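You operate a simulated robot arm through the tools that you are given. There is no shell and no other tool.

You run a simulated robot arm. Do the job below in one go: nothing can be reset, and whatever is moved stays where it is left.

TASK
Set the depth gauge to 6.0 mm on the grey block.
Fine: press the plunger onto the block, then the set button; slide the blue bridge back and put the block back where it stood.

Only the result counts: the job must be done as asked and must still hold three seconds after the hand-in. Knocking over, shifting, dropping, spilling or breaking anything else fails it.

THE ROBOT
A 7-joint arm with a two-finger parallel gripper, fixed in place. Base frame: the origin is at the foot of the arm, x ahead of it, y to its left, z up; the work surface is at about z = 0.8. Units: m, degrees, N and s.
With the tool pointing down near the work surface it reaches from about 0.44 to 0.92 m from the base axis. Its first joint turns from -143.0 to 143.0 degrees. Payload 3 kg.
Tool frame: the origin (TCP) lies between the finger pads and is the grasp point; the fingertips stand 0.03 m ahead of it; z points along the fingers, y is the line along which they close. Largest opening 0.094 m; finger width 0.028, thickness 0.01; the body of the gripper, 0.05 by 0.096 m, starts 0.055 m behind the TCP.
Orientation is told as [roll, pitch, yaw] about the base's x, y, z axes, in that order, counted from this pose: with the fingers straight down and closing along the base's y, the tool's x points along the base's -x, its y along +y and its z along -z.

THE INTERFACE
- The arm moves only by the tool play_rows. Its argument "rows" is text: rows parted by semicolons, each of 7 numbers parted by spaces: the shift along the tool's x, y, z in mm, then the turn, a rotation vector about the tool's x, y, z in degrees, then the closure, from 0 (fully open) to 1 (shut). In form: dx dy dz ax ay az hand; .... A call has 1 to 20 rows; each row shifts and turns the commanded pose from where the row before left it, along the tool's axes as they then stand. Each row takes 0.2 s and may step no farther than 0.05 m and 8.6 degrees from the row before; otherwise, or with a gripper value out of range, the whole call is refused. A pose out of reach is approached as far as the arm can. The call stops where the force on the tool passes 90 N (or 10 N more than at its start, if that is more) or the arm is blocked; 0.2 s more then pass. Each finger travels about 0.072 m/s and halts on what it meets, pressing with about 41 N; the grip force reading is that of the motor and also rises with nothing between the fingers. The clock runs only during rows and for 0.2 s after the last one: add rows that do not move to give the fingers time. The reply holds the time, the measured pose of the TCP, the force on the tool along the base axes, the opening and the grip force, in the units named above and with some noise, with the torque about the TCP (base axes, N m) and any sound that the robot's microphone picked up.
- Cameras (640 x 400 px; columns grow to the right, rows downward): "scene" is fixed at [0.0518, -0.6373, 1.5547]; the picture's right is [0.91, -0.41, 0.00], its down [-0.14, -0.31, -0.94] and it looks along [0.38, 0.86, -0.34] (base axes); focal length 349 px, centre (320, 200). "wrist" rides on the gripper at [0.076, 0.014, -0.102] in the tool frame; the picture's right is [-0.18, 0.98, 0.00], its down [-0.75, -0.14, -0.64] and it looks along [-0.63, -0.12, 0.77] (tool axes); focal length 243 px, centre (320, 200). There is no depth. A picture from a camera that has moved, and an enlarged one, comes with that camera's place and axes in the base frame and with its lens. The place of the scene camera against the robot may be out by one fixed shift of up to 0.018 m in any direction.
- get_image(camera): a new picture of that camera. The clock stands still meanwhile.
- close_up(camera, box): a new picture of the part [left, top, right, bottom] of that camera's present view, enlarged. The clock stands still meanwhile.
- finish_job(): hands the job in; it is judged then, once.

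Places have to be worked out from the pictures, the camera data and where the tool is seen. Open the gripper and draw the arm clear of the work before you hand the job in, unless the task says otherwise.

The tools are called after "Call:" as name(argument=value, ...) on one line, values as JSON. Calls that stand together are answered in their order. play_rows: Moves the arm, as the interface text tells. Its arguments: {"type":"object","properties":{"rows":{"type":"string"}},"required":["rows"]} The other tools are called the same way: get_image (camera) takes a picture; close_up (camera, box) takes an enlarged picture of a part of a camera's view; finish_job () hands the job in.

At the start:

```text
time_s: 0.0
tcp_pos: [0.4333, 0.3382, 1.2042]
tool_rot: [0.0, 0.0, 0.0]
ft_force: [-0.4, -0.5, -0.8]
wrist_torque: [0.03, 0.0, -0.01]
finger_gap: 0.094
finger_force: 0.0
```

scene: 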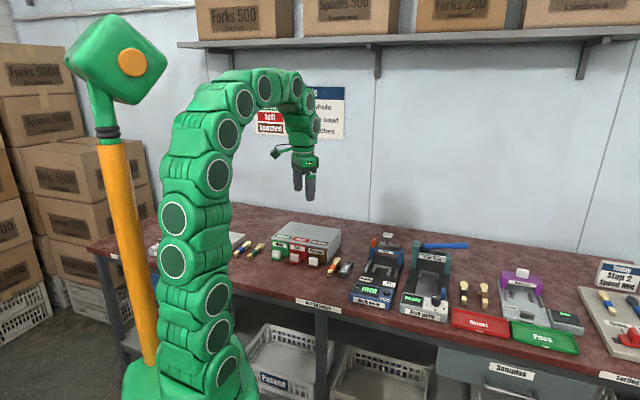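
wrist: 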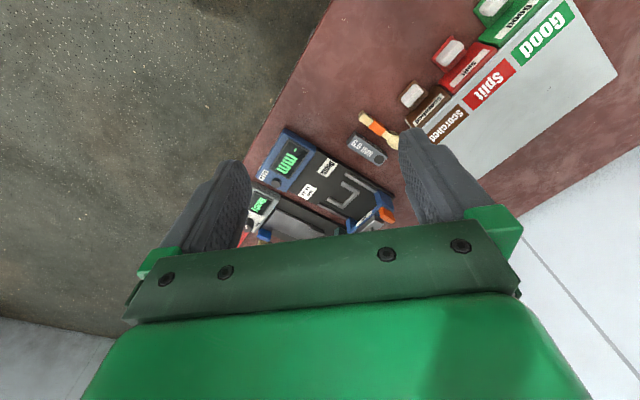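

I start by looking more closely at the bench from both cameras, to find the depth gauge, the grey block and the blue bridge.

Call:
close_up(camera="scene", box=[320, 220, 480, 320])

Call:
close_up(camera="scene", box=[440, 240, 640, 365])

Call:
close_up(camera="wrist", box=[230, 90, 430, 250])

Call:
close_up(camera="scene", box=[220, 210, 380, 310])

```text
4.00 times, centred on (400, 270) of scene
camera zoom: at [0.0518, -0.6373, 1.5547], right [0.91, -0.41, 0.0], down [-0.14, -0.31, -0.94], along [0.38, 0.86, -0.34], focal length 1395 px, centre (0, -80)
```

zoom: 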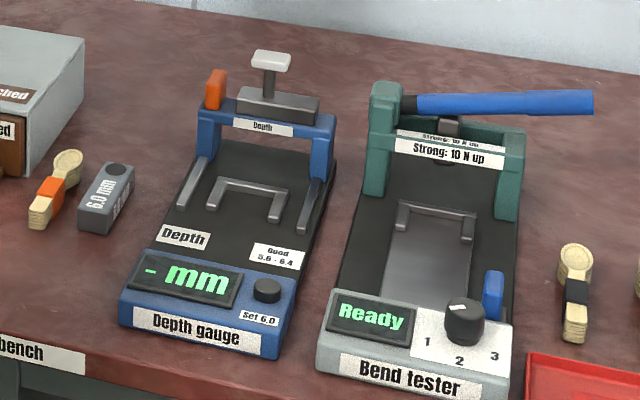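

```text
3.20 times, centred on (540, 302) of scene
camera zoom: at [0.0518, -0.6373, 1.5547], right [0.91, -0.41, 0.0], down [-0.14, -0.31, -0.94], along [0.38, 0.86, -0.34], focal length 1116 px, centre (-384, -128)
```

zoom: 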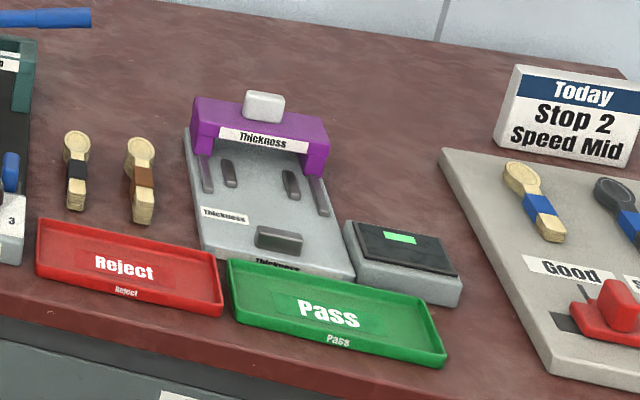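

```text
2.50 times, centred on (330, 170) of wrist
camera zoom: at [0.3572, 0.3517, 1.3059], right [0.18, 0.98, 0.0], down [0.75, -0.14, 0.64], along [0.63, -0.12, -0.77], focal length 606 px, centre (295, 275)
```

zoom: 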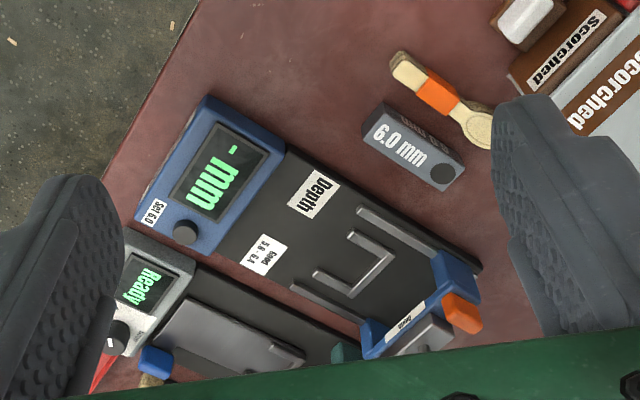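

```text
4.00 times, centred on (300, 260) of scene
camera zoom: at [0.0518, -0.6373, 1.5547], right [0.91, -0.41, 0.0], down [-0.14, -0.31, -0.94], along [0.38, 0.86, -0.34], focal length 1395 px, centre (400, -40)
```

zoom: 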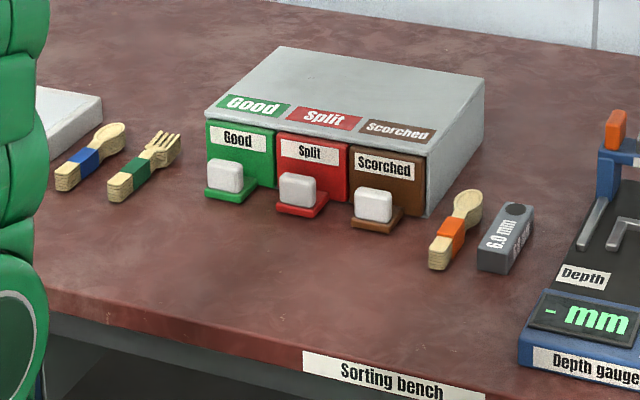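

The depth gauge (blue display unit with a dark bed and U-stop), its sliding blue bridge with orange knob and white-capped plunger, and the grey "6.0 mm" block at roughly (0.63, 0.41) are visible. The layout seems turned by about 45°, so I move to a higher viewpoint and turn the tool to look along the gauge axis.

Call:
play_rows(rows="-25 -30 16.7 0 0 0 0; -25 -30 16.7 0 0 0 0; -25 -30 16.7 0 0 0 0; -25 -30 16.7 0 0 0 0; -25 -30 16.7 0 0 0 0; -25 -30 16.7 0 0 0 0; 0 0 0 0 0 -7.5 0; 0 0 0 0 0 -7.5 0; 0 0 0 0 0 -7.5 0; 0 0 0 0 0 -7.5 0; 0 0 0 0 0 -7.5 0; 0 0 0 0 0 -7.5 0; 0 0 0 0 0 0 0; 0 0 0 0 0 0 0")

Call:
get_image(camera="wrist")

Call:
get_image(camera="scene")

```text
time_s: 3.0
tcp_pos: [0.5835, 0.1569, 1.1038]
tool_rot: [0.0, -0.1, 44.9]
ft_force: [-0.4, 0.6, 1.1]
wrist_torque: [0.02, -0.02, 0.01]
finger_gap: 0.094
finger_force: 0.0
```

```text
taken
camera wrist: at [0.5192, 0.1132, 1.2057], right [-0.57, 0.82, 0.0], down [0.63, 0.43, 0.64], along [0.53, 0.36, -0.77], focal length 243 px, centre (320, 200)
```

wrist: 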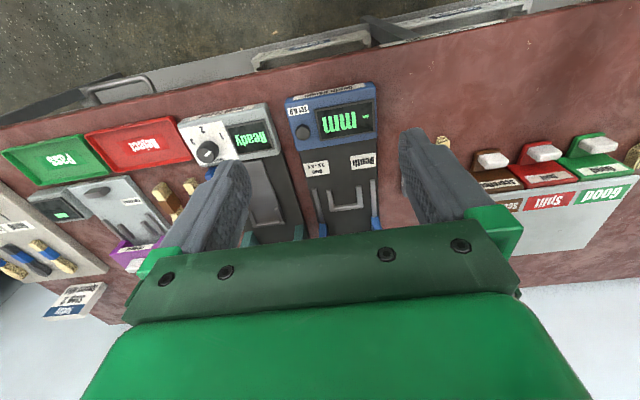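

```text
taken
```

scene: 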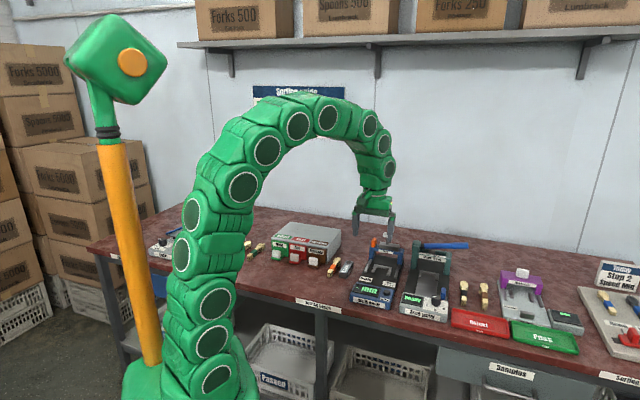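

The wrist camera shows things nearer the base at the top; the bridge is hidden beneath the gripper. I move about 0.13 m further along the gauge axis to see the bridge and the block.

Call:
play_rows(rows="-40 0 0 0 0 0 0; -40 0 0 0 0 0 0; -40 20 0 0 0 0 0; 0 0 0 0 0 0 0; 0 0 0 0 0 0 0")

Call:
get_image(camera="wrist")

Call:
close_up(camera="wrist", box=[220, 20, 480, 240])

```text
time_s: 4.2
tcp_pos: [0.6553, 0.2557, 1.1057]
tool_rot: [0.0, 0.1, 45.1]
ft_force: [0.3, 0.0, 0.3]
wrist_torque: [0.0, -0.01, -0.03]
finger_gap: 0.0942
finger_force: 0.0
```

```text
taken
camera wrist: at [0.5906, 0.212, 1.2061], right [-0.56, 0.83, 0.0], down [0.63, 0.43, 0.64], along [0.53, 0.36, -0.77], focal length 243 px, centre (320, 200)
```

wrist: 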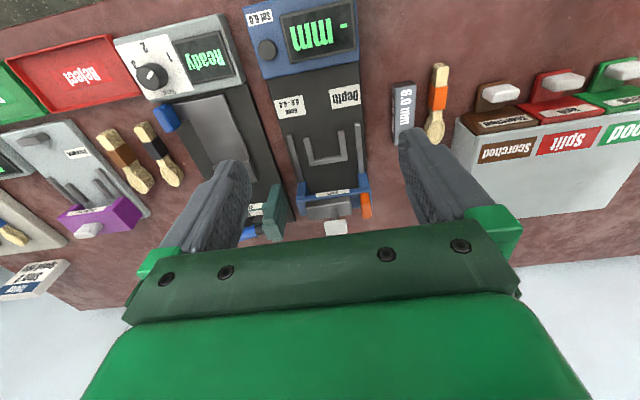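

```text
1.82 times, centred on (350, 130) of wrist
camera zoom: at [0.5906, 0.212, 1.2061], right [-0.56, 0.83, 0.0], down [0.63, 0.43, 0.64], along [0.53, 0.36, -0.77], focal length 441 px, centre (266, 327)
```

zoom: 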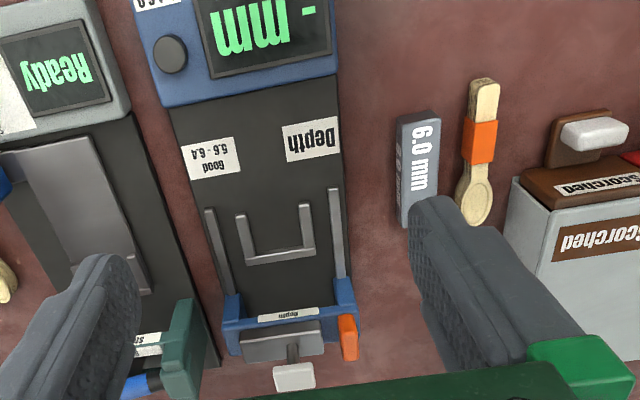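

The gauge axis comes out at very nearly 45° yaw; the U-stop is about (0.777, 0.359) at its closed end. I move left and down to see the grey block properly and later grasp it.

Call:
play_rows(rows="0 40 20 0 0 0 0; 0 40 20 0 0 0 0; 0 40 20 0 0 0 0; 0 0 0 0 0 0 0; 0 0 0 0 0 0 0")

Call:
get_image(camera="wrist")

Call:
close_up(camera="wrist", box=[230, 60, 430, 200])

```text
time_s: 5.4
tcp_pos: [0.569, 0.342, 1.0445]
tool_rot: [0.1, 0.1, 45.0]
ft_force: [0.5, 1.4, 0.1]
wrist_torque: [0.0, 0.01, -0.03]
finger_gap: 0.0939
finger_force: 0.1
```

```text
taken
camera wrist: at [0.5045, 0.2976, 1.1462], right [-0.56, 0.83, 0.0], down [0.63, 0.43, 0.64], along [0.53, 0.36, -0.77], focal length 243 px, centre (320, 200)
```

wrist: 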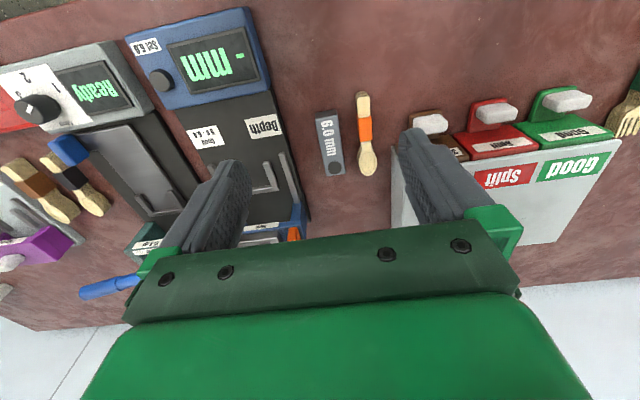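

```text
2.86 times, centred on (330, 130) of wrist
camera zoom: at [0.5045, 0.2976, 1.1462], right [-0.56, 0.83, 0.0], down [0.63, 0.43, 0.64], along [0.53, 0.36, -0.77], focal length 693 px, centre (291, 400)
```

zoom: 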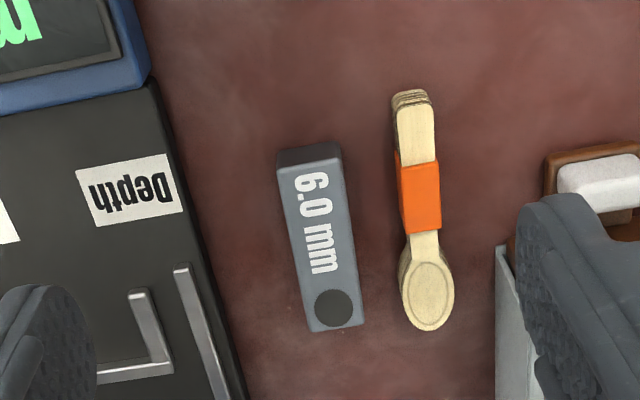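

The block is about 30 × 94 × 20 mm, centred near (0.637, 0.410), aligned with the 45° axis, with the black dot at its far end. Before grasping I look at the bridge, plunger and U-stop from further ahead.

Call:
play_rows(rows="-30 -18 -20 0 0 0 0; -32 -18 -20 0 0 0 0; -32 -18 -20 0 0 0 0; -32 -18 0 0 0 0 0; -30 -18 0 0 0 0 0; 0 0 0 0 0 0 0; 0 0 0 0 0 0 0")

Call:
get_image(camera="wrist")

Call:
close_up(camera="wrist", box=[220, 0, 440, 160])

Call:
close_up(camera="scene", box=[340, 220, 420, 310])

```text
time_s: 7.0
tcp_pos: [0.7421, 0.3894, 1.105]
tool_rot: [0.0, 0.0, 45.0]
ft_force: [0.5, 0.3, 1.3]
wrist_torque: [0.01, 0.02, 0.01]
finger_gap: 0.0939
finger_force: 0.1
```

```text
taken
camera wrist: at [0.6782, 0.345, 1.2074], right [-0.57, 0.83, 0.0], down [0.63, 0.43, 0.64], along [0.53, 0.36, -0.77], focal length 243 px, centre (320, 200)
```

wrist: 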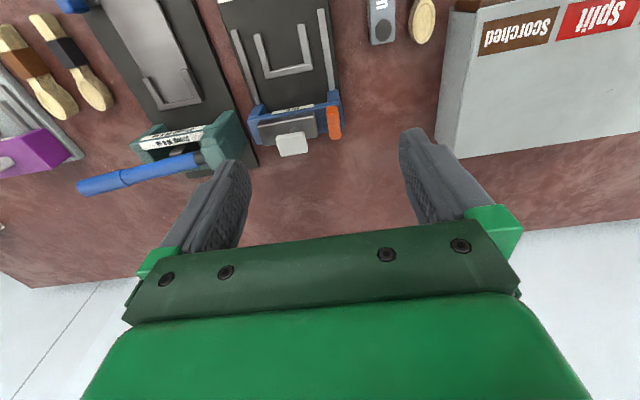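

```text
2.50 times, centred on (330, 80) of wrist
camera zoom: at [0.6782, 0.345, 1.2074], right [-0.57, 0.83, 0.0], down [0.63, 0.43, 0.64], along [0.53, 0.36, -0.77], focal length 606 px, centre (295, 500)
```

zoom: 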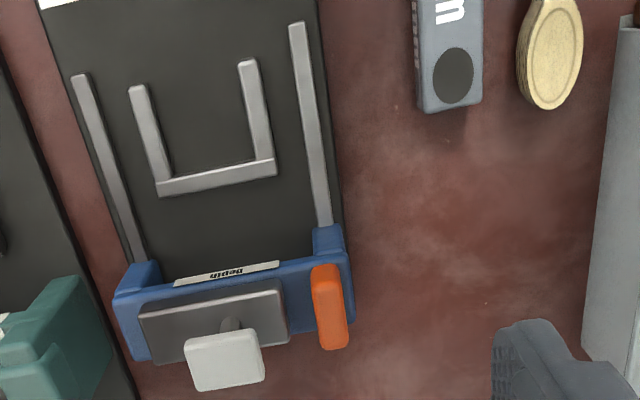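

```text
4.44 times, centred on (380, 265) of scene
camera zoom: at [0.0518, -0.6373, 1.5547], right [0.91, -0.41, 0.0], down [-0.14, -0.31, -0.94], along [0.38, 0.86, -0.34], focal length 1550 px, centre (53, -89)
```

zoom: 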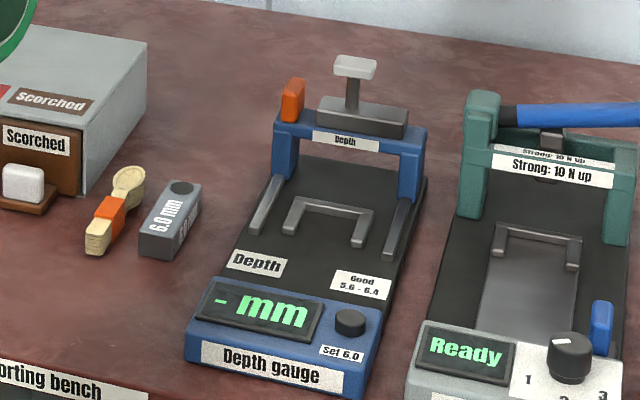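

Triangulating across views, the plunger cap is at about A=0.853, L=-0.295, z=0.935 (A along the gauge, L to its left). The orange tab is at A=0.855, L=-0.241, z=0.88–0.903, and the U's inner back is at A=0.79. I now move above the near part of the block with the fingers partly closed, to miss the spoons beside it.

Call:
play_rows(rows="20.5 22.2 0 0 0 0 0.53; 20.5 22.2 0 0 0 0 0.53; 20.5 22.2 0 0 0 0 0.53; 20.5 22.3 0 0 0 0 0.53; 0 0 40 0 0 0 0.53; 0 0 40 0 0 0 0.53; 0 0 40 0 0 0 0.53; 0 0 40 0 0 0 0.53; 0 0 35 0 0 0 0.53; 0 0 0 0 0 0 0.53; 0 0 0 0 0 0 0.53")

Call:
get_image(camera="wrist")

Call:
close_up(camera="wrist", box=[230, 80, 430, 220])

Call:
close_up(camera="scene", box=[300, 200, 400, 300])

```text
time_s: 9.4
tcp_pos: [0.6223, 0.394, 0.9084]
tool_rot: [0.0, 0.1, 44.9]
ft_force: [0.0, -0.2, 0.2]
wrist_torque: [0.03, 0.01, 0.0]
finger_gap: 0.0442
finger_force: 0.0
```

```text
taken
camera wrist: at [0.5581, 0.3505, 1.0111], right [-0.56, 0.83, 0.0], down [0.63, 0.43, 0.64], along [0.53, 0.36, -0.77], focal length 243 px, centre (320, 200)
```

wrist: 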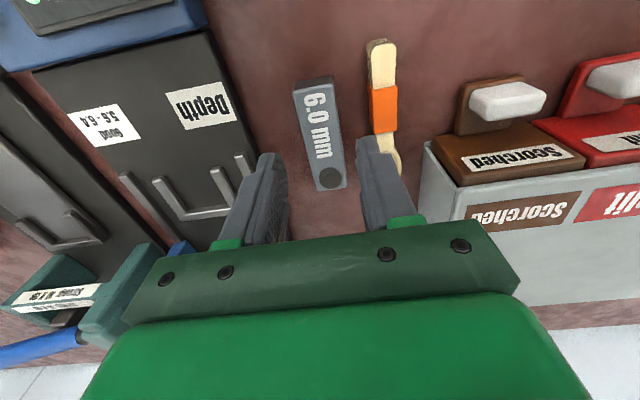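

```text
2.86 times, centred on (330, 150) of wrist
camera zoom: at [0.5581, 0.3505, 1.0111], right [-0.56, 0.83, 0.0], down [0.63, 0.43, 0.64], along [0.53, 0.36, -0.77], focal length 693 px, centre (291, 343)
```

zoom: 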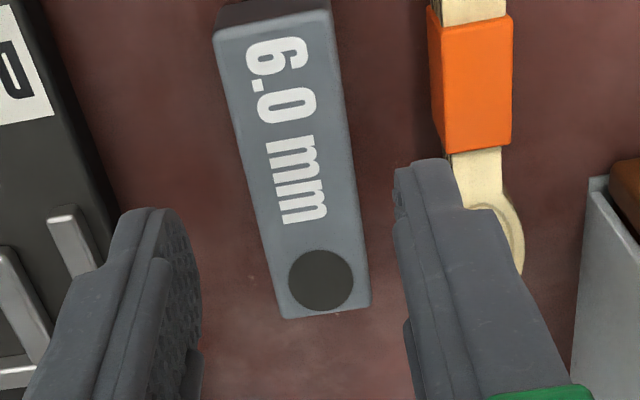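

```text
4.00 times, centred on (350, 250) of scene
camera zoom: at [0.0518, -0.6373, 1.5547], right [0.91, -0.41, 0.0], down [-0.14, -0.31, -0.94], along [0.38, 0.86, -0.34], focal length 1395 px, centre (200, 0)
```

zoom: 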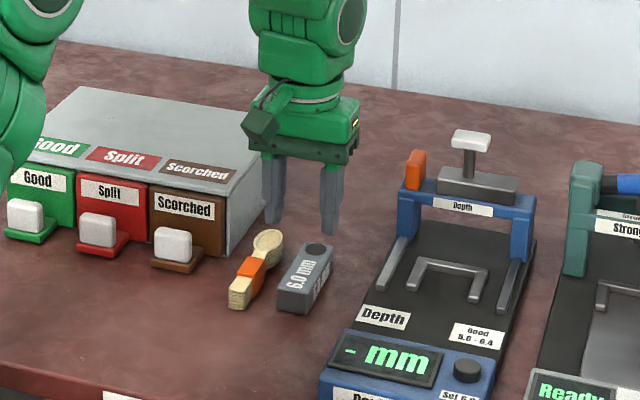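

The block centre recomputes to A=0.7405, L=-0.161. The tool is at A=0.7186, L=-0.1614, so it is laterally centred, with clearance to the spoons. I descend so the tips stop about 6 mm above the table, then close.

Call:
play_rows(rows="0 0 20 0 0 0 0.53; 0 0 20 0 0 0 0.53; 0 0 20 0 0 0 0.53; 0 0 12 0 0 0 0.53; 0 0 0 0 0 0 0.53; 0 0 0 0 0 0 0.7; 0 0 0 0 0 0 0.8; 0 0 0 0 0 0 0.8; 0 0 0 0 0 0 0.8")

Call:
get_image(camera="wrist")

```text
time_s: 11.4
tcp_pos: [0.6224, 0.3931, 0.8368]
tool_rot: [0.1, 0.0, 45.0]
ft_force: [0.0, 0.9, 2.8]
wrist_torque: [0.14, -0.13, 0.05]
finger_gap: 0.0313
finger_force: 41.0
```

```text
taken
camera wrist: at [0.5586, 0.3484, 0.9393], right [-0.56, 0.83, 0.0], down [0.63, 0.43, 0.64], along [0.53, 0.36, -0.77], focal length 243 px, centre (320, 200)
```

wrist: 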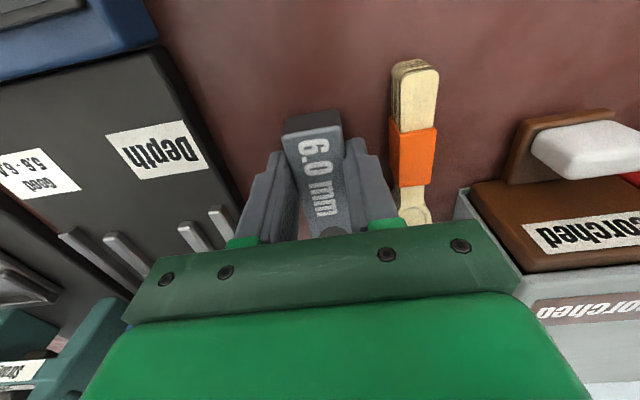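

Grip is solid at 31 mm on the block. I lift 80 mm, shift right over the gauge bed and check the alignment with the U-stop.

Call:
play_rows(rows="0 0 -10 0 0 0 0.8; 0 0 -20 0 0 0 0.8; 0 0 -25 0 0 0 0.8; 0 0 -25 0 0 0 0.8; 0 -25 0 0 0 0 0.8; 0 -30 0 0 0 0 0.8; 0 -30 0 0 0 0 0.8; 0 -30 0 0 0 0 0.8; -1 -19 0 0 0 0 0.8; 0 0 0 0 0 0 0.8; 0 0 0 0 0 0 0.8")

Call:
get_image(camera="wrist")

Call:
close_up(camera="scene", box=[340, 210, 440, 310])

Call:
close_up(camera="wrist", box=[180, 80, 460, 260])

```text
time_s: 13.8
tcp_pos: [0.7172, 0.2985, 0.9163]
tool_rot: [0.1, 0.1, 44.9]
ft_force: [0.3, -0.3, -1.4]
wrist_torque: [-0.01, 0.05, 0.0]
finger_gap: 0.0316
finger_force: 41.2
```

```text
taken
camera wrist: at [0.6539, 0.2543, 1.0194], right [-0.56, 0.83, 0.0], down [0.63, 0.43, 0.64], along [0.53, 0.36, -0.77], focal length 243 px, centre (320, 200)
```

wrist: 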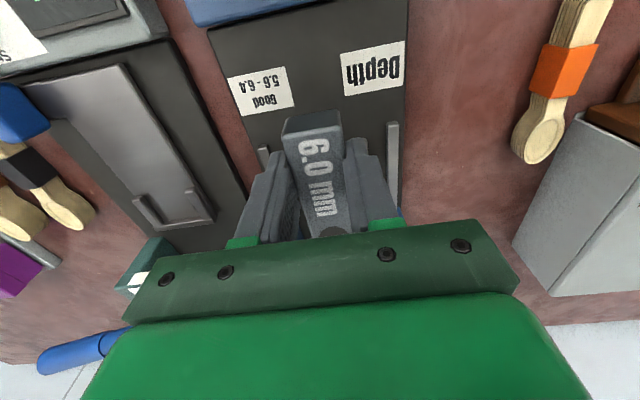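

```text
4.00 times, centred on (390, 260) of scene
camera zoom: at [0.0518, -0.6373, 1.5547], right [0.91, -0.41, 0.0], down [-0.14, -0.31, -0.94], along [0.38, 0.86, -0.34], focal length 1395 px, centre (40, -40)
```

zoom: 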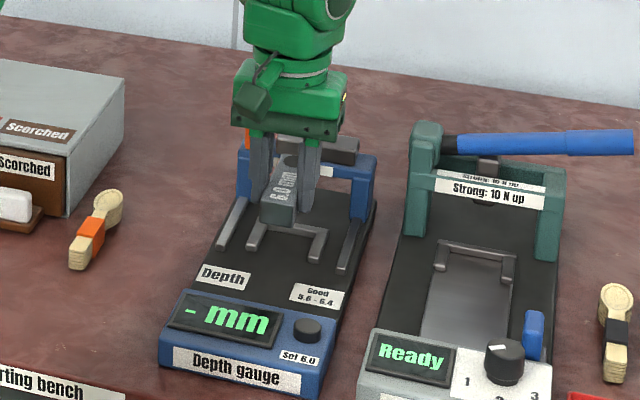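

```text
2.22 times, centred on (320, 170) of wrist
camera zoom: at [0.6539, 0.2543, 1.0194], right [-0.56, 0.83, 0.0], down [0.63, 0.43, 0.64], along [0.53, 0.36, -0.77], focal length 539 px, centre (320, 267)
```

zoom: 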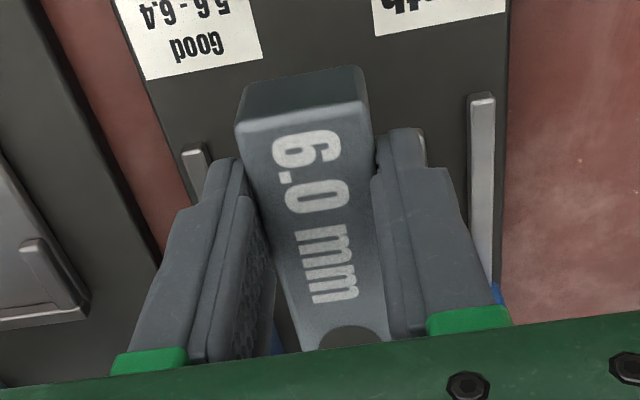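

The rails put the gauge centreline at L≈-0.295 and the block is at -0.296, so it is centred. I back off 4 mm from the U's rear bar for safety and lower most of the way.

Call:
play_rows(rows="4 0 10 0 0 0 0.8; 0 0 20 0 0 0 0.8; 0 0 15 0 0 0 0.8; 0 0 10 0 0 0 0.8; 0 0 5 0 0 0 0.8; 0 0 0 0 0 0 0.8")

Call:
close_up(camera="scene", box=[360, 230, 420, 290])

Call:
get_image(camera="wrist")

```text
time_s: 15.2
tcp_pos: [0.7154, 0.2962, 0.8564]
tool_rot: [-0.1, 0.0, 44.9]
ft_force: [-0.2, 0.4, -2.1]
wrist_torque: [-0.01, 0.03, -0.01]
finger_gap: 0.0315
finger_force: 41.2
```

```text
6.67 times, centred on (390, 260) of scene
camera zoom: at [0.0518, -0.6373, 1.5547], right [0.91, -0.41, 0.0], down [-0.14, -0.31, -0.94], along [0.38, 0.86, -0.34], focal length 2326 px, centre (-147, -200)
```

zoom: 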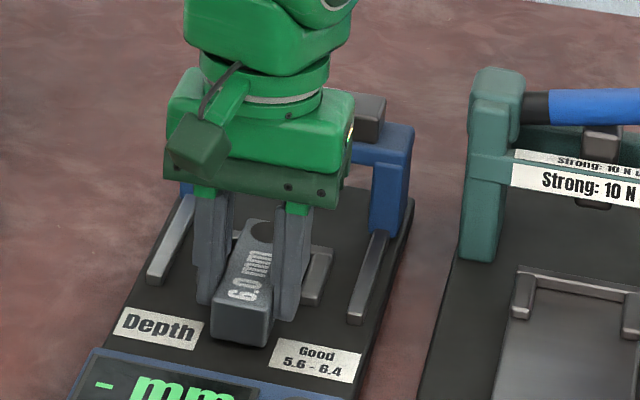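

```text
taken
camera wrist: at [0.6507, 0.2518, 0.9583], right [-0.56, 0.83, 0.0], down [0.63, 0.43, 0.64], along [0.53, 0.36, -0.77], focal length 243 px, centre (320, 200)
```

wrist: 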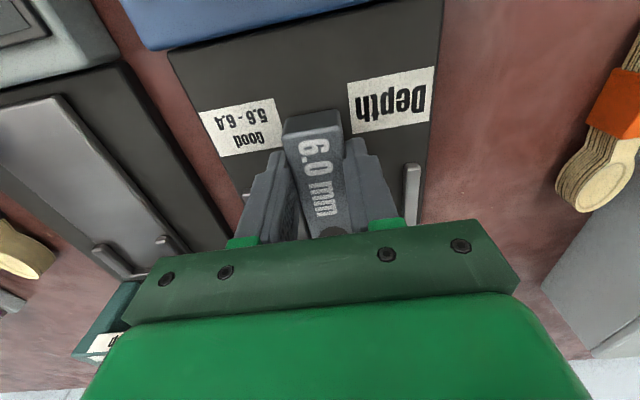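

It looks well aligned with about 10 mm to go. I lower in small steps to feel for the bed.

Call:
play_rows(rows="0 0 2 0 0 0 0.8; 0 0 2 0 0 0 0.8; 0 0 2 0 0 0 0.8; 0 0 1 0 0 0 0.8; 0 0 0 0 0 0 0.8")

```text
time_s: 16.4
tcp_pos: [0.7152, 0.2973, 0.8504]
tool_rot: [0.0, -0.2, 45.0]
ft_force: [2.5, 0.3, 35.2]
wrist_torque: [0.1, -0.12, 0.06]
finger_gap: 0.0319
finger_force: 40.9
```

Contact with the bed at z≈0.850 (35 N, negligible torque, so it sits flat). I ease up 1 mm and push the block forward toward the U's back bar.

Call:
play_rows(rows="0 0 -1 0 0 0 0.8; -2 0 0 0 0 0 0.8; -2 0 0 0 0 0 0.8; 0 0 0 0 0 0 0.8")

```text
time_s: 17.4
tcp_pos: [0.7183, 0.2987, 0.8517]
tool_rot: [0.0, 0.0, 45.0]
ft_force: [-7.8, -7.3, 25.3]
wrist_torque: [-0.7, 0.72, -0.02]
finger_gap: 0.0311
finger_force: 40.9
```

Forward resistance is about 11 N, with some vertical load remaining. I check the picture before pushing further.

Call:
close_up(camera="scene", box=[360, 230, 420, 290])

Call:
play_rows(rows="0 0 -1 0 0 0 0.8; 0 0 0 0 0 0 0.8")

```text
6.67 times, centred on (390, 260) of scene
camera zoom: at [0.0518, -0.6373, 1.5547], right [0.91, -0.41, 0.0], down [-0.14, -0.31, -0.94], along [0.38, 0.86, -0.34], focal length 2326 px, centre (-147, -200)
```

zoom: 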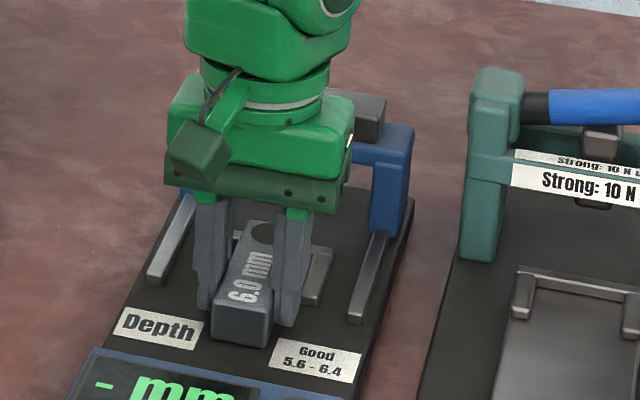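

```text
time_s: 18.0
tcp_pos: [0.7157, 0.3003, 0.8512]
tool_rot: [0.1, 0.1, 45.0]
ft_force: [0.4, -0.1, -2.1]
wrist_torque: [-0.04, 0.05, -0.02]
finger_gap: 0.0314
finger_force: 41.2
```

Free now, hovering just above the bed. I push forward in 1 mm steps to find the back bar.

Call:
play_rows(rows="-1 0 0 0 0 0 0.8; -1 0 0 0 0 0 0.8; -1 0 0 0 0 0 0.8; 0 0 0 0 0 0 0.8")

```text
time_s: 19.0
tcp_pos: [0.7191, 0.302, 0.8523]
tool_rot: [0.0, -0.1, 45.0]
ft_force: [-0.1, -1.0, -2.3]
wrist_torque: [0.01, 0.0, 0.02]
finger_gap: 0.0315
finger_force: 40.7
```

Call:
play_rows(rows="-1 0 0 0 0 0 0.8; -1 0 0 0 0 0 0.8; 0 0 0 0 0 0 0.8")

```text
time_s: 19.8
tcp_pos: [0.7206, 0.3016, 0.8521]
tool_rot: [-0.1, 0.2, 44.9]
ft_force: [-24.1, -22.3, 4.6]
wrist_torque: [-0.41, 0.38, 0.06]
finger_gap: 0.0314
finger_force: 40.8
```

The block is against the back bar (33 N). I back off 1 mm, set it down and open only a little, to the earlier 44 mm gap.

Call:
play_rows(rows="1 0 0 0 0 0 0.8; 0 0 0.8 0 0 0 0.8; 0 0 0 0 0 0 0.65; 0 0 0 0 0 0 0.55; 0 0 0 0 0 0 0.55; 0 0 0 0 0 0 0.55")

Call:
get_image(camera="wrist")

```text
time_s: 21.2
tcp_pos: [0.7208, 0.3014, 0.8505]
tool_rot: [0.1, 0.0, 45.0]
ft_force: [0.3, 0.0, 0.2]
wrist_torque: [0.04, -0.02, 0.01]
finger_gap: 0.0423
finger_force: 0.1
```

```text
taken
camera wrist: at [0.6566, 0.2581, 0.9529], right [-0.56, 0.83, 0.0], down [0.63, 0.43, 0.64], along [0.53, 0.36, -0.77], focal length 243 px, centre (320, 200)
```

wrist: 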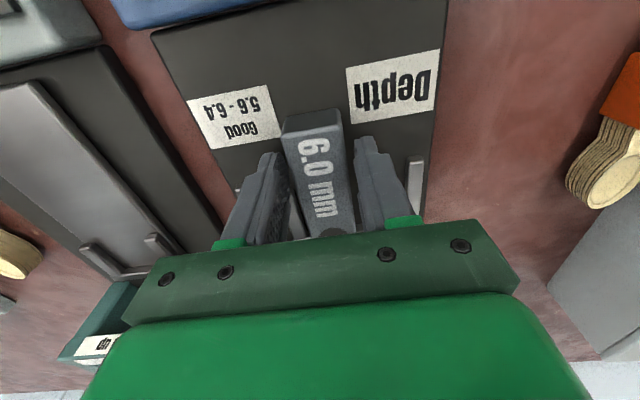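

Released. I lift straight up and move to a viewpoint above the gauge to verify the block and refine the orange tab's position.

Call:
play_rows(rows="0 0 -20 0 0 0 0.55; 0 0 -35 0 0 0 0.55; 0 0 -40 0 0 0 0.6; 0 0 -40 0 0 0 0.68; 0 0 -40 0 0 0 0.68; -20 16 0 0 0 0 0.68; -20 20 0 0 0 0 0.68; -20 20 0 0 0 0 0.68; 0 0 0 0 0 0 0.68; 0 0 0 0 0 0 0.68")

Call:
get_image(camera="wrist")

Call:
close_up(camera="wrist", box=[200, 20, 400, 180])

Call:
close_up(camera="scene", box=[340, 225, 420, 305])

```text
time_s: 23.4
tcp_pos: [0.7234, 0.3834, 1.0272]
tool_rot: [0.0, 0.0, 44.9]
ft_force: [-0.2, 0.2, 0.0]
wrist_torque: [0.02, 0.0, 0.02]
finger_gap: 0.03
finger_force: 0.1
```

```text
taken
camera wrist: at [0.66, 0.3402, 1.1291], right [-0.56, 0.83, 0.0], down [0.63, 0.43, 0.64], along [0.53, 0.36, -0.77], focal length 243 px, centre (320, 200)
```

wrist: 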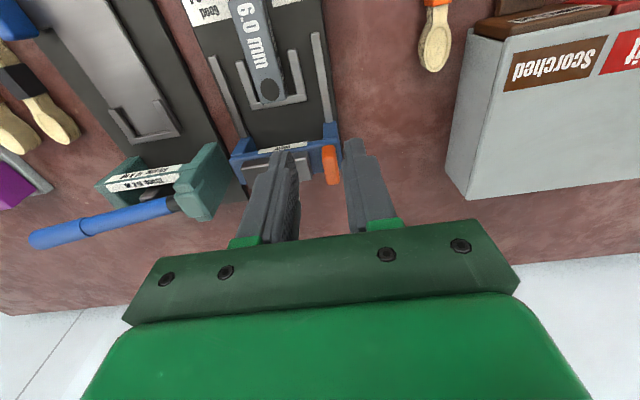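

```text
2.50 times, centred on (300, 100) of wrist
camera zoom: at [0.66, 0.3402, 1.1291], right [-0.56, 0.83, 0.0], down [0.63, 0.43, 0.64], along [0.53, 0.36, -0.77], focal length 606 px, centre (370, 450)
```

zoom: 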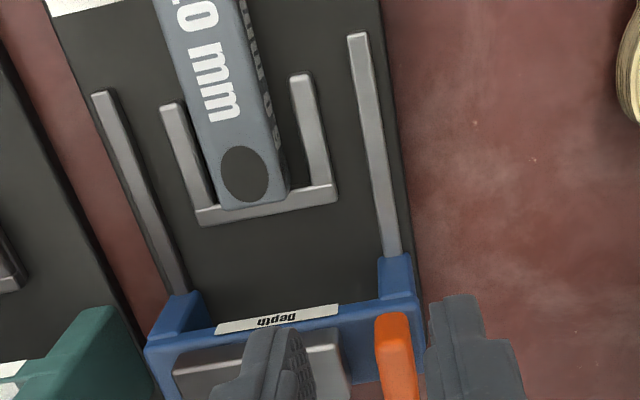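

```text
5.00 times, centred on (380, 265) of scene
camera zoom: at [0.0518, -0.6373, 1.5547], right [0.91, -0.41, 0.0], down [-0.14, -0.31, -0.94], along [0.38, 0.86, -0.34], focal length 1744 px, centre (20, -125)
```

zoom: 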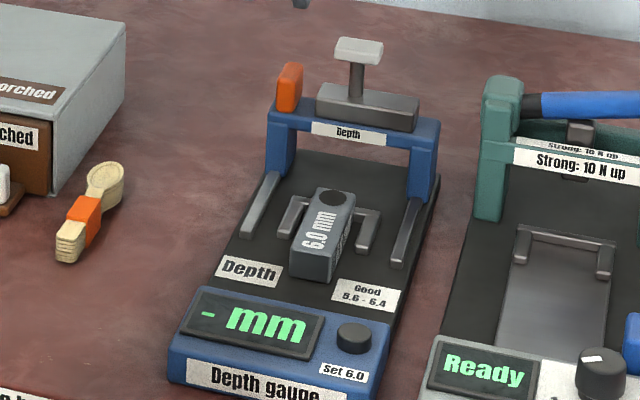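

The block sits squarely in the U-stop. The tool is in line with the orange tab (L≈-0.2405), so I move 72 mm forward above it and come down partway with a 30 mm opening.

Call:
play_rows(rows="-24 0 0 0 0 0 0.68; -24 0 0 0 0 0 0.68; -24 0 0 0 0 0 0.68; 0 0 25 0 0 0 0.68; 0 0 25 0 0 0 0.68; 0 0 22 0 0 0 0.68; 0 0 0 0 0 0 0.68; 0 0 0 0 0 0 0.68")

Call:
get_image(camera="wrist")

Call:
close_up(camera="wrist", box=[220, 90, 420, 250])

Call:
close_up(camera="scene", box=[350, 200, 430, 280])

```text
time_s: 25.2
tcp_pos: [0.7645, 0.4257, 0.9541]
tool_rot: [0.0, 0.0, 45.0]
ft_force: [0.4, -0.5, -0.5]
wrist_torque: [0.03, 0.02, 0.01]
finger_gap: 0.0301
finger_force: 0.1
out of reach, approached as far as the arm can: row 3
```

```text
taken
camera wrist: at [0.7013, 0.3817, 1.056], right [-0.56, 0.83, 0.0], down [0.63, 0.43, 0.64], along [0.53, 0.36, -0.77], focal length 243 px, centre (320, 200)
```

wrist: 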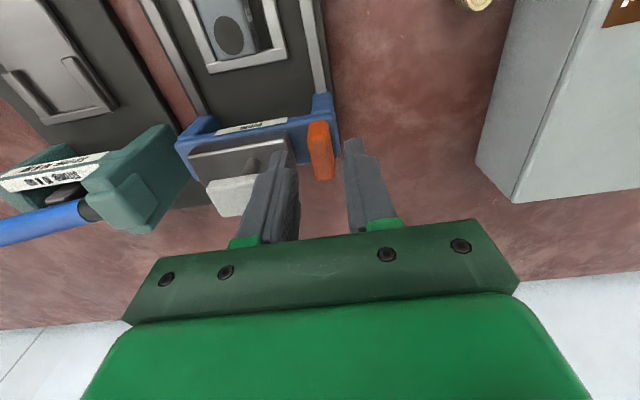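

```text
2.50 times, centred on (320, 170) of wrist
camera zoom: at [0.7013, 0.3817, 1.056], right [-0.56, 0.83, 0.0], down [0.63, 0.43, 0.64], along [0.53, 0.36, -0.77], focal length 606 px, centre (320, 275)
```

zoom: 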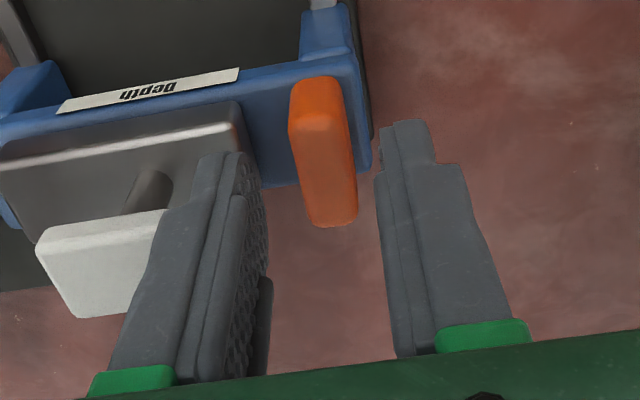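

```text
5.00 times, centred on (390, 240) of scene
camera zoom: at [0.0518, -0.6373, 1.5547], right [0.91, -0.41, 0.0], down [-0.14, -0.31, -0.94], along [0.38, 0.86, -0.34], focal length 1744 px, centre (-30, 0)
```

zoom: 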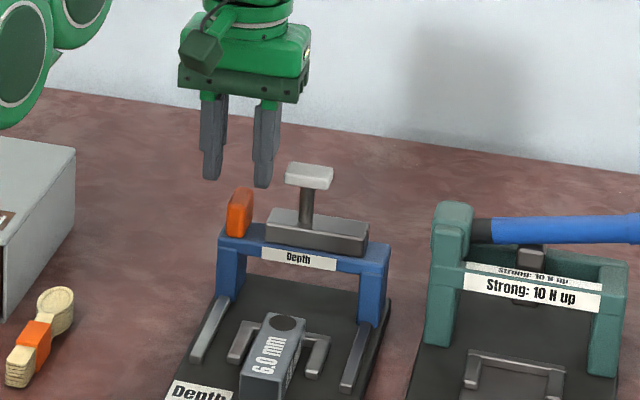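

The arm stopped a little short (A=0.842) of the tab centre (A=0.855), but laterally it is centred on the tab. I nudge forward 8 mm at this lower height to see how far it reaches.

Call:
play_rows(rows="-4 0 5 0 0 0 0.68; -4 0 5 0 0 0 0.68; 0 0 0 0 0 0 0.68")

```text
time_s: 26.0
tcp_pos: [0.7713, 0.4325, 0.9442]
tool_rot: [0.1, 0.0, 44.9]
ft_force: [0.3, -0.4, 0.8]
wrist_torque: [0.0, -0.05, 0.01]
finger_gap: 0.03
finger_force: 0.1
```

Reached A=0.851, close to the tab centre. I descend 32 mm and close on the tab.

Call:
play_rows(rows="-2 -1 10 0 0 0 0.68; 0 0 10 0 0 0 0.68; 0 0 8 0 0 0 0.68; 0 0 3 0 0 0 0.68; 0 0 0 0 0 0 0.68")

Call:
get_image(camera="wrist")

Call:
close_up(camera="scene", box=[350, 200, 430, 280])

```text
time_s: 26.9
tcp_pos: [0.7734, 0.4319, 0.9234]
tool_rot: [-0.1, -0.4, 44.7]
ft_force: [-23.6, -13.7, 29.1]
wrist_torque: [-1.02, 0.36, -0.67]
finger_gap: 0.026
finger_force: 0.0
stopped in row 4: the force on the tool passed its limit at 100 N (the readings are from after the stop); the commanded pose is now the measured one
```

```text
taken
camera wrist: at [0.7081, 0.3868, 1.0251], right [-0.56, 0.83, 0.0], down [0.63, 0.43, 0.65], along [0.54, 0.36, -0.76], focal length 243 px, centre (320, 200)
```

wrist: 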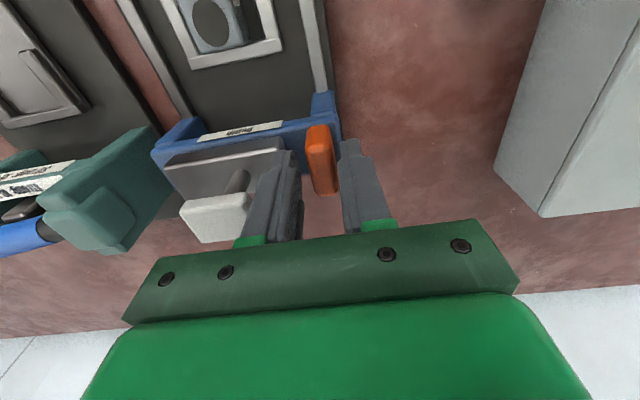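

```text
5.00 times, centred on (390, 240) of scene
camera zoom: at [0.0518, -0.6373, 1.5547], right [0.91, -0.41, 0.0], down [-0.14, -0.31, -0.94], along [0.38, 0.86, -0.34], focal length 1744 px, centre (-30, 0)
```

zoom: 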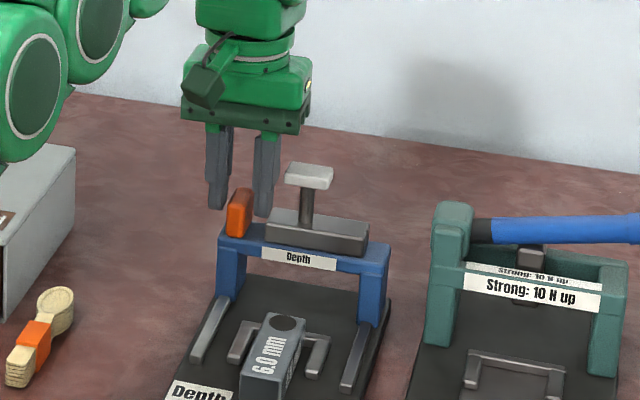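

One fingertip (the one beside the plunger mount) touched the mount at tip height ≈0.893; nothing has visibly shifted. The tips still overlap the tab by roughly 12 mm, so I rise 3.5 mm to be clear and close on the tab.

Call:
play_rows(rows="0 0 -3.5 0 0 0 0.68; 0 0 0 0 0 0 0.68; 0 0 0 0 0 0 0.68")

```text
time_s: 27.7
tcp_pos: [0.7739, 0.4317, 0.9254]
tool_rot: [-0.2, -0.4, 44.9]
ft_force: [-0.2, 0.3, 0.8]
wrist_torque: [0.0, 0.02, -0.04]
finger_gap: 0.0302
finger_force: 0.1
```

Call:
play_rows(rows="0 0 0 0 0 0 0.8; 0 0 0 0 0 0 0.88; 0 0 0 0 0 0 0.92; 0 0 0 0 0 0 0.92")

Call:
get_image(camera="wrist")

Call:
close_up(camera="scene", box=[350, 200, 430, 280])

```text
time_s: 28.7
tcp_pos: [0.7734, 0.4328, 0.9253]
tool_rot: [-0.2, -0.3, 44.9]
ft_force: [-13.1, 5.8, 0.2]
wrist_torque: [0.06, 0.51, 0.23]
finger_gap: 0.0157
finger_force: 44.9
```

```text
taken
camera wrist: at [0.7082, 0.3879, 1.0271], right [-0.56, 0.83, 0.0], down [0.63, 0.43, 0.65], along [0.54, 0.36, -0.76], focal length 243 px, centre (320, 200)
```

wrist: 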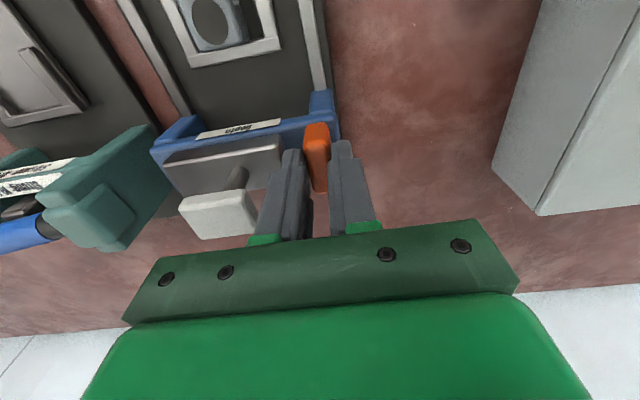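

```text
5.00 times, centred on (390, 240) of scene
camera zoom: at [0.0518, -0.6373, 1.5547], right [0.91, -0.41, 0.0], down [-0.14, -0.31, -0.94], along [0.38, 0.86, -0.34], focal length 1744 px, centre (-30, 0)
```

zoom: 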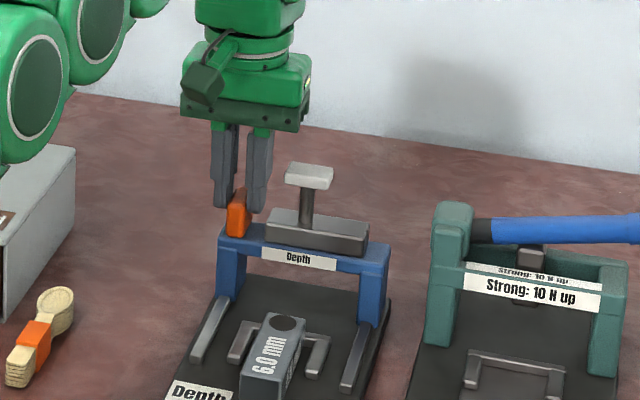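

The tab is gripped (15.7 mm). I relieve the sideways load by 1 mm and slide the bridge toward the front, first 20 mm.

Call:
play_rows(rows="0 1 0 0 0 0 0.92; 5 0 0 0 0 0 0.92; 5 0 0 0 0 0 0.92; 5 0 0 0 0 0 0.92; 5 0 0 0 0 0 0.92; 0 0 0 0 0 0 0.92")

Call:
close_up(camera="scene", box=[350, 200, 430, 280])

```text
time_s: 30.1
tcp_pos: [0.7594, 0.4195, 0.9255]
tool_rot: [-0.1, -0.5, 45.0]
ft_force: [-6.7, 9.2, 0.8]
wrist_torque: [1.25, -0.61, 0.41]
finger_gap: 0.0158
finger_force: 44.7
```

```text
5.00 times, centred on (390, 240) of scene
camera zoom: at [0.0518, -0.6373, 1.5547], right [0.91, -0.41, 0.0], down [-0.14, -0.31, -0.94], along [0.38, 0.86, -0.34], focal length 1744 px, centre (-30, 0)
```

zoom: 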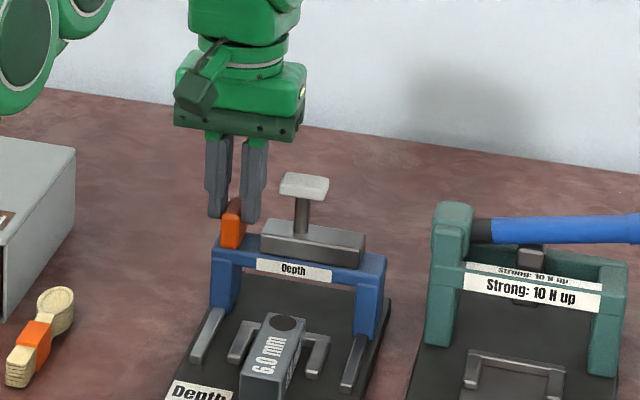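

The bridge slides smoothly with the grip. I continue another 40 mm.

Call:
play_rows(rows="5 0 0 0 0 0 0.92; 5 0 0 0 0 0 0.92; 5 0 0 0 0 0 0.92; 5 0 0 0 0 0 0.92; 5 0 0 0 0 0 0.92; 5 0 0 0 0 0 0.92; 5 0 0 0 0 0 0.92; 5 0 0 0 0 0 0.92; 0 0 0 0 0 0 0.92")

Call:
close_up(camera="scene", box=[350, 210, 430, 290])

Call:
get_image(camera="wrist")

```text
time_s: 32.1
tcp_pos: [0.731, 0.3912, 0.9266]
tool_rot: [-0.2, -0.4, 44.9]
ft_force: [2.7, -1.6, -12.4]
wrist_torque: [0.45, -0.38, 0.51]
finger_gap: 0.0158
finger_force: 44.8
```

```text
5.00 times, centred on (390, 250) of scene
camera zoom: at [0.0518, -0.6373, 1.5547], right [0.91, -0.41, 0.0], down [-0.14, -0.31, -0.94], along [0.38, 0.86, -0.34], focal length 1744 px, centre (-30, -50)
```

zoom: 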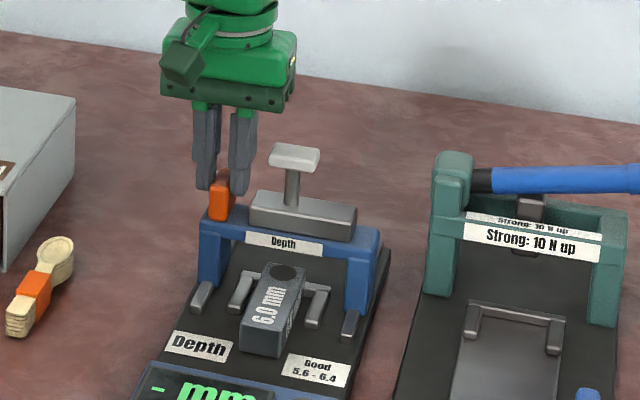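

```text
taken
camera wrist: at [0.6657, 0.3457, 1.0271], right [-0.56, 0.83, 0.0], down [0.63, 0.43, 0.65], along [0.54, 0.36, -0.76], focal length 243 px, centre (320, 200)
```

wrist: 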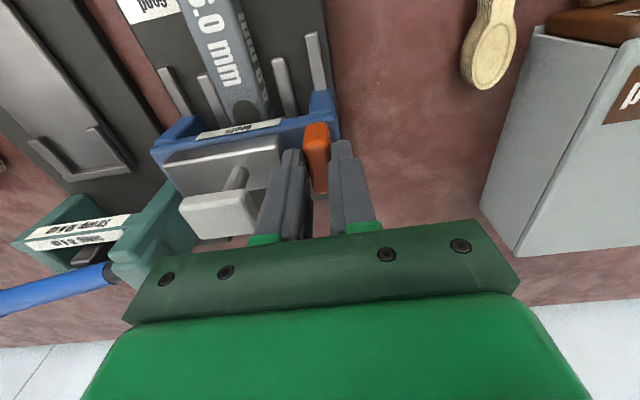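

The bridge is 60 mm forward with about 20 mm of rail left. I continue in small steps, watching for a stop.

Call:
play_rows(rows="3 0 0 0 0 0 0.92; 3 0 0 0 0 0 0.92; 3 0 0 0 0 0 0.92; 3 0 0 0 0 0 0.92; 2 0 0 0 0 0 0.92; 0 0 0 0 0 0 0.92")

Call:
close_up(camera="scene", box=[350, 210, 430, 290])

Call:
close_up(camera="wrist", box=[140, 40, 360, 220])

```text
time_s: 33.5
tcp_pos: [0.7205, 0.3799, 0.9255]
tool_rot: [-0.3, -0.4, 44.8]
ft_force: [6.2, -7.1, -0.1]
wrist_torque: [-0.69, 0.48, 0.46]
finger_gap: 0.016
finger_force: 44.9
```

```text
5.00 times, centred on (390, 250) of scene
camera zoom: at [0.0518, -0.6373, 1.5547], right [0.91, -0.41, 0.0], down [-0.14, -0.31, -0.94], along [0.38, 0.86, -0.34], focal length 1744 px, centre (-30, -50)
```

zoom: 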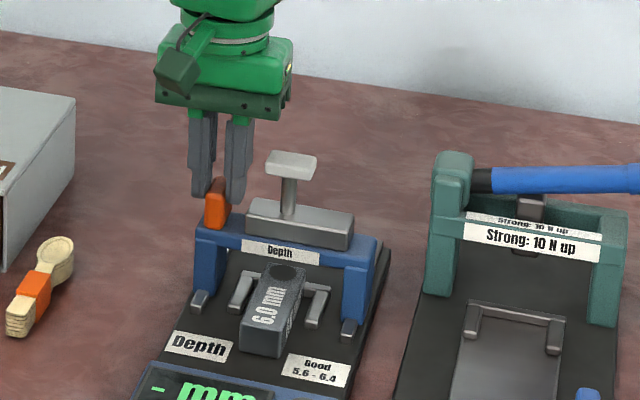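

```text
2.22 times, centred on (250, 130) of wrist
camera zoom: at [0.6557, 0.3358, 1.0271], right [-0.56, 0.83, 0.0], down [0.63, 0.43, 0.65], along [0.54, 0.36, -0.76], focal length 539 px, centre (476, 356)
```

zoom: 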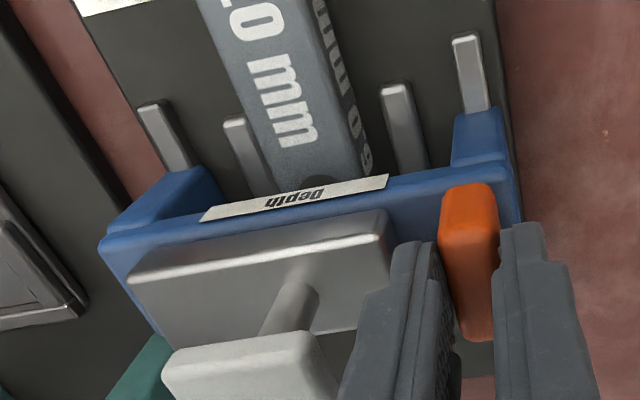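

By slide distance (74.8 mm), the plunger should now be at A≈0.778 and the dot is at A≈0.777. I probe 2 mm more to see whether a stop is there.

Call:
play_rows(rows="1 0 0 0 0 0 0.92; 1 0 0 0 0 0 0.92; 0 0 0 0 0 0 0.92")

```text
time_s: 34.3
tcp_pos: [0.7191, 0.3786, 0.926]
tool_rot: [-0.2, -0.5, 44.9]
ft_force: [7.3, -7.9, 8.6]
wrist_torque: [-0.34, 0.13, 0.43]
finger_gap: 0.0157
finger_force: 45.2
```

No stop met and the plunger is within about 2 mm of the dot. I release the tab, rise clear and look.

Call:
play_rows(rows="0 0 0 0 0 0 0.8; 0 0 0 0 0 0 0.68; 0 0 0 0 0 0 0.68; 0 0 -20 0 0 0 0.68; 0 0 -30 0 0 0 0.68; 0 0 -40 0 0 0 0.8; 0 0 0 0 0 0 1; 0 0 0 0 0 0 1; 0 0 0 0 0 0 1")

Call:
get_image(camera="wrist")

Call:
close_up(camera="scene", box=[340, 220, 420, 310])

Call:
close_up(camera="wrist", box=[160, 20, 360, 180])

```text
time_s: 36.3
tcp_pos: [0.7178, 0.3774, 1.0141]
tool_rot: [-0.2, -0.4, 44.9]
ft_force: [-0.4, 0.0, 0.5]
wrist_torque: [-0.02, 0.04, -0.02]
finger_gap: 0.0001
finger_force: 33.3
```

```text
taken
camera wrist: at [0.6526, 0.3331, 1.1158], right [-0.56, 0.83, 0.0], down [0.63, 0.43, 0.65], along [0.54, 0.36, -0.76], focal length 243 px, centre (320, 200)
```

wrist: 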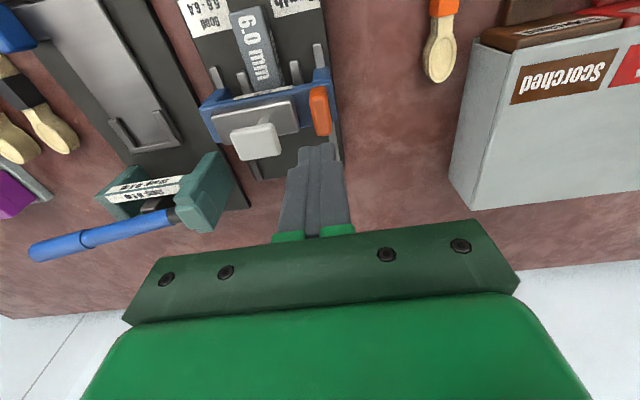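

```text
4.44 times, centred on (380, 265) of scene
camera zoom: at [0.0518, -0.6373, 1.5547], right [0.91, -0.41, 0.0], down [-0.14, -0.31, -0.94], along [0.38, 0.86, -0.34], focal length 1550 px, centre (53, -89)
```

zoom: 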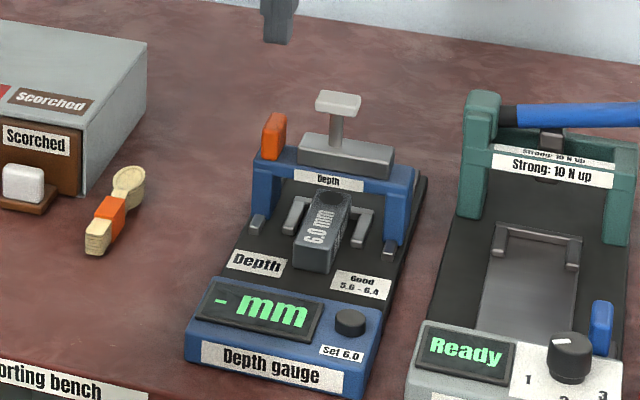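

```text
2.50 times, centred on (260, 100) of wrist
camera zoom: at [0.6526, 0.3331, 1.1158], right [-0.56, 0.83, 0.0], down [0.63, 0.43, 0.65], along [0.54, 0.36, -0.76], focal length 606 px, centre (470, 450)
```

zoom: 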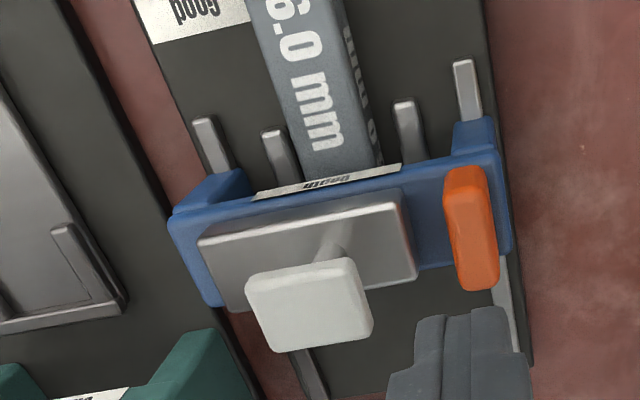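

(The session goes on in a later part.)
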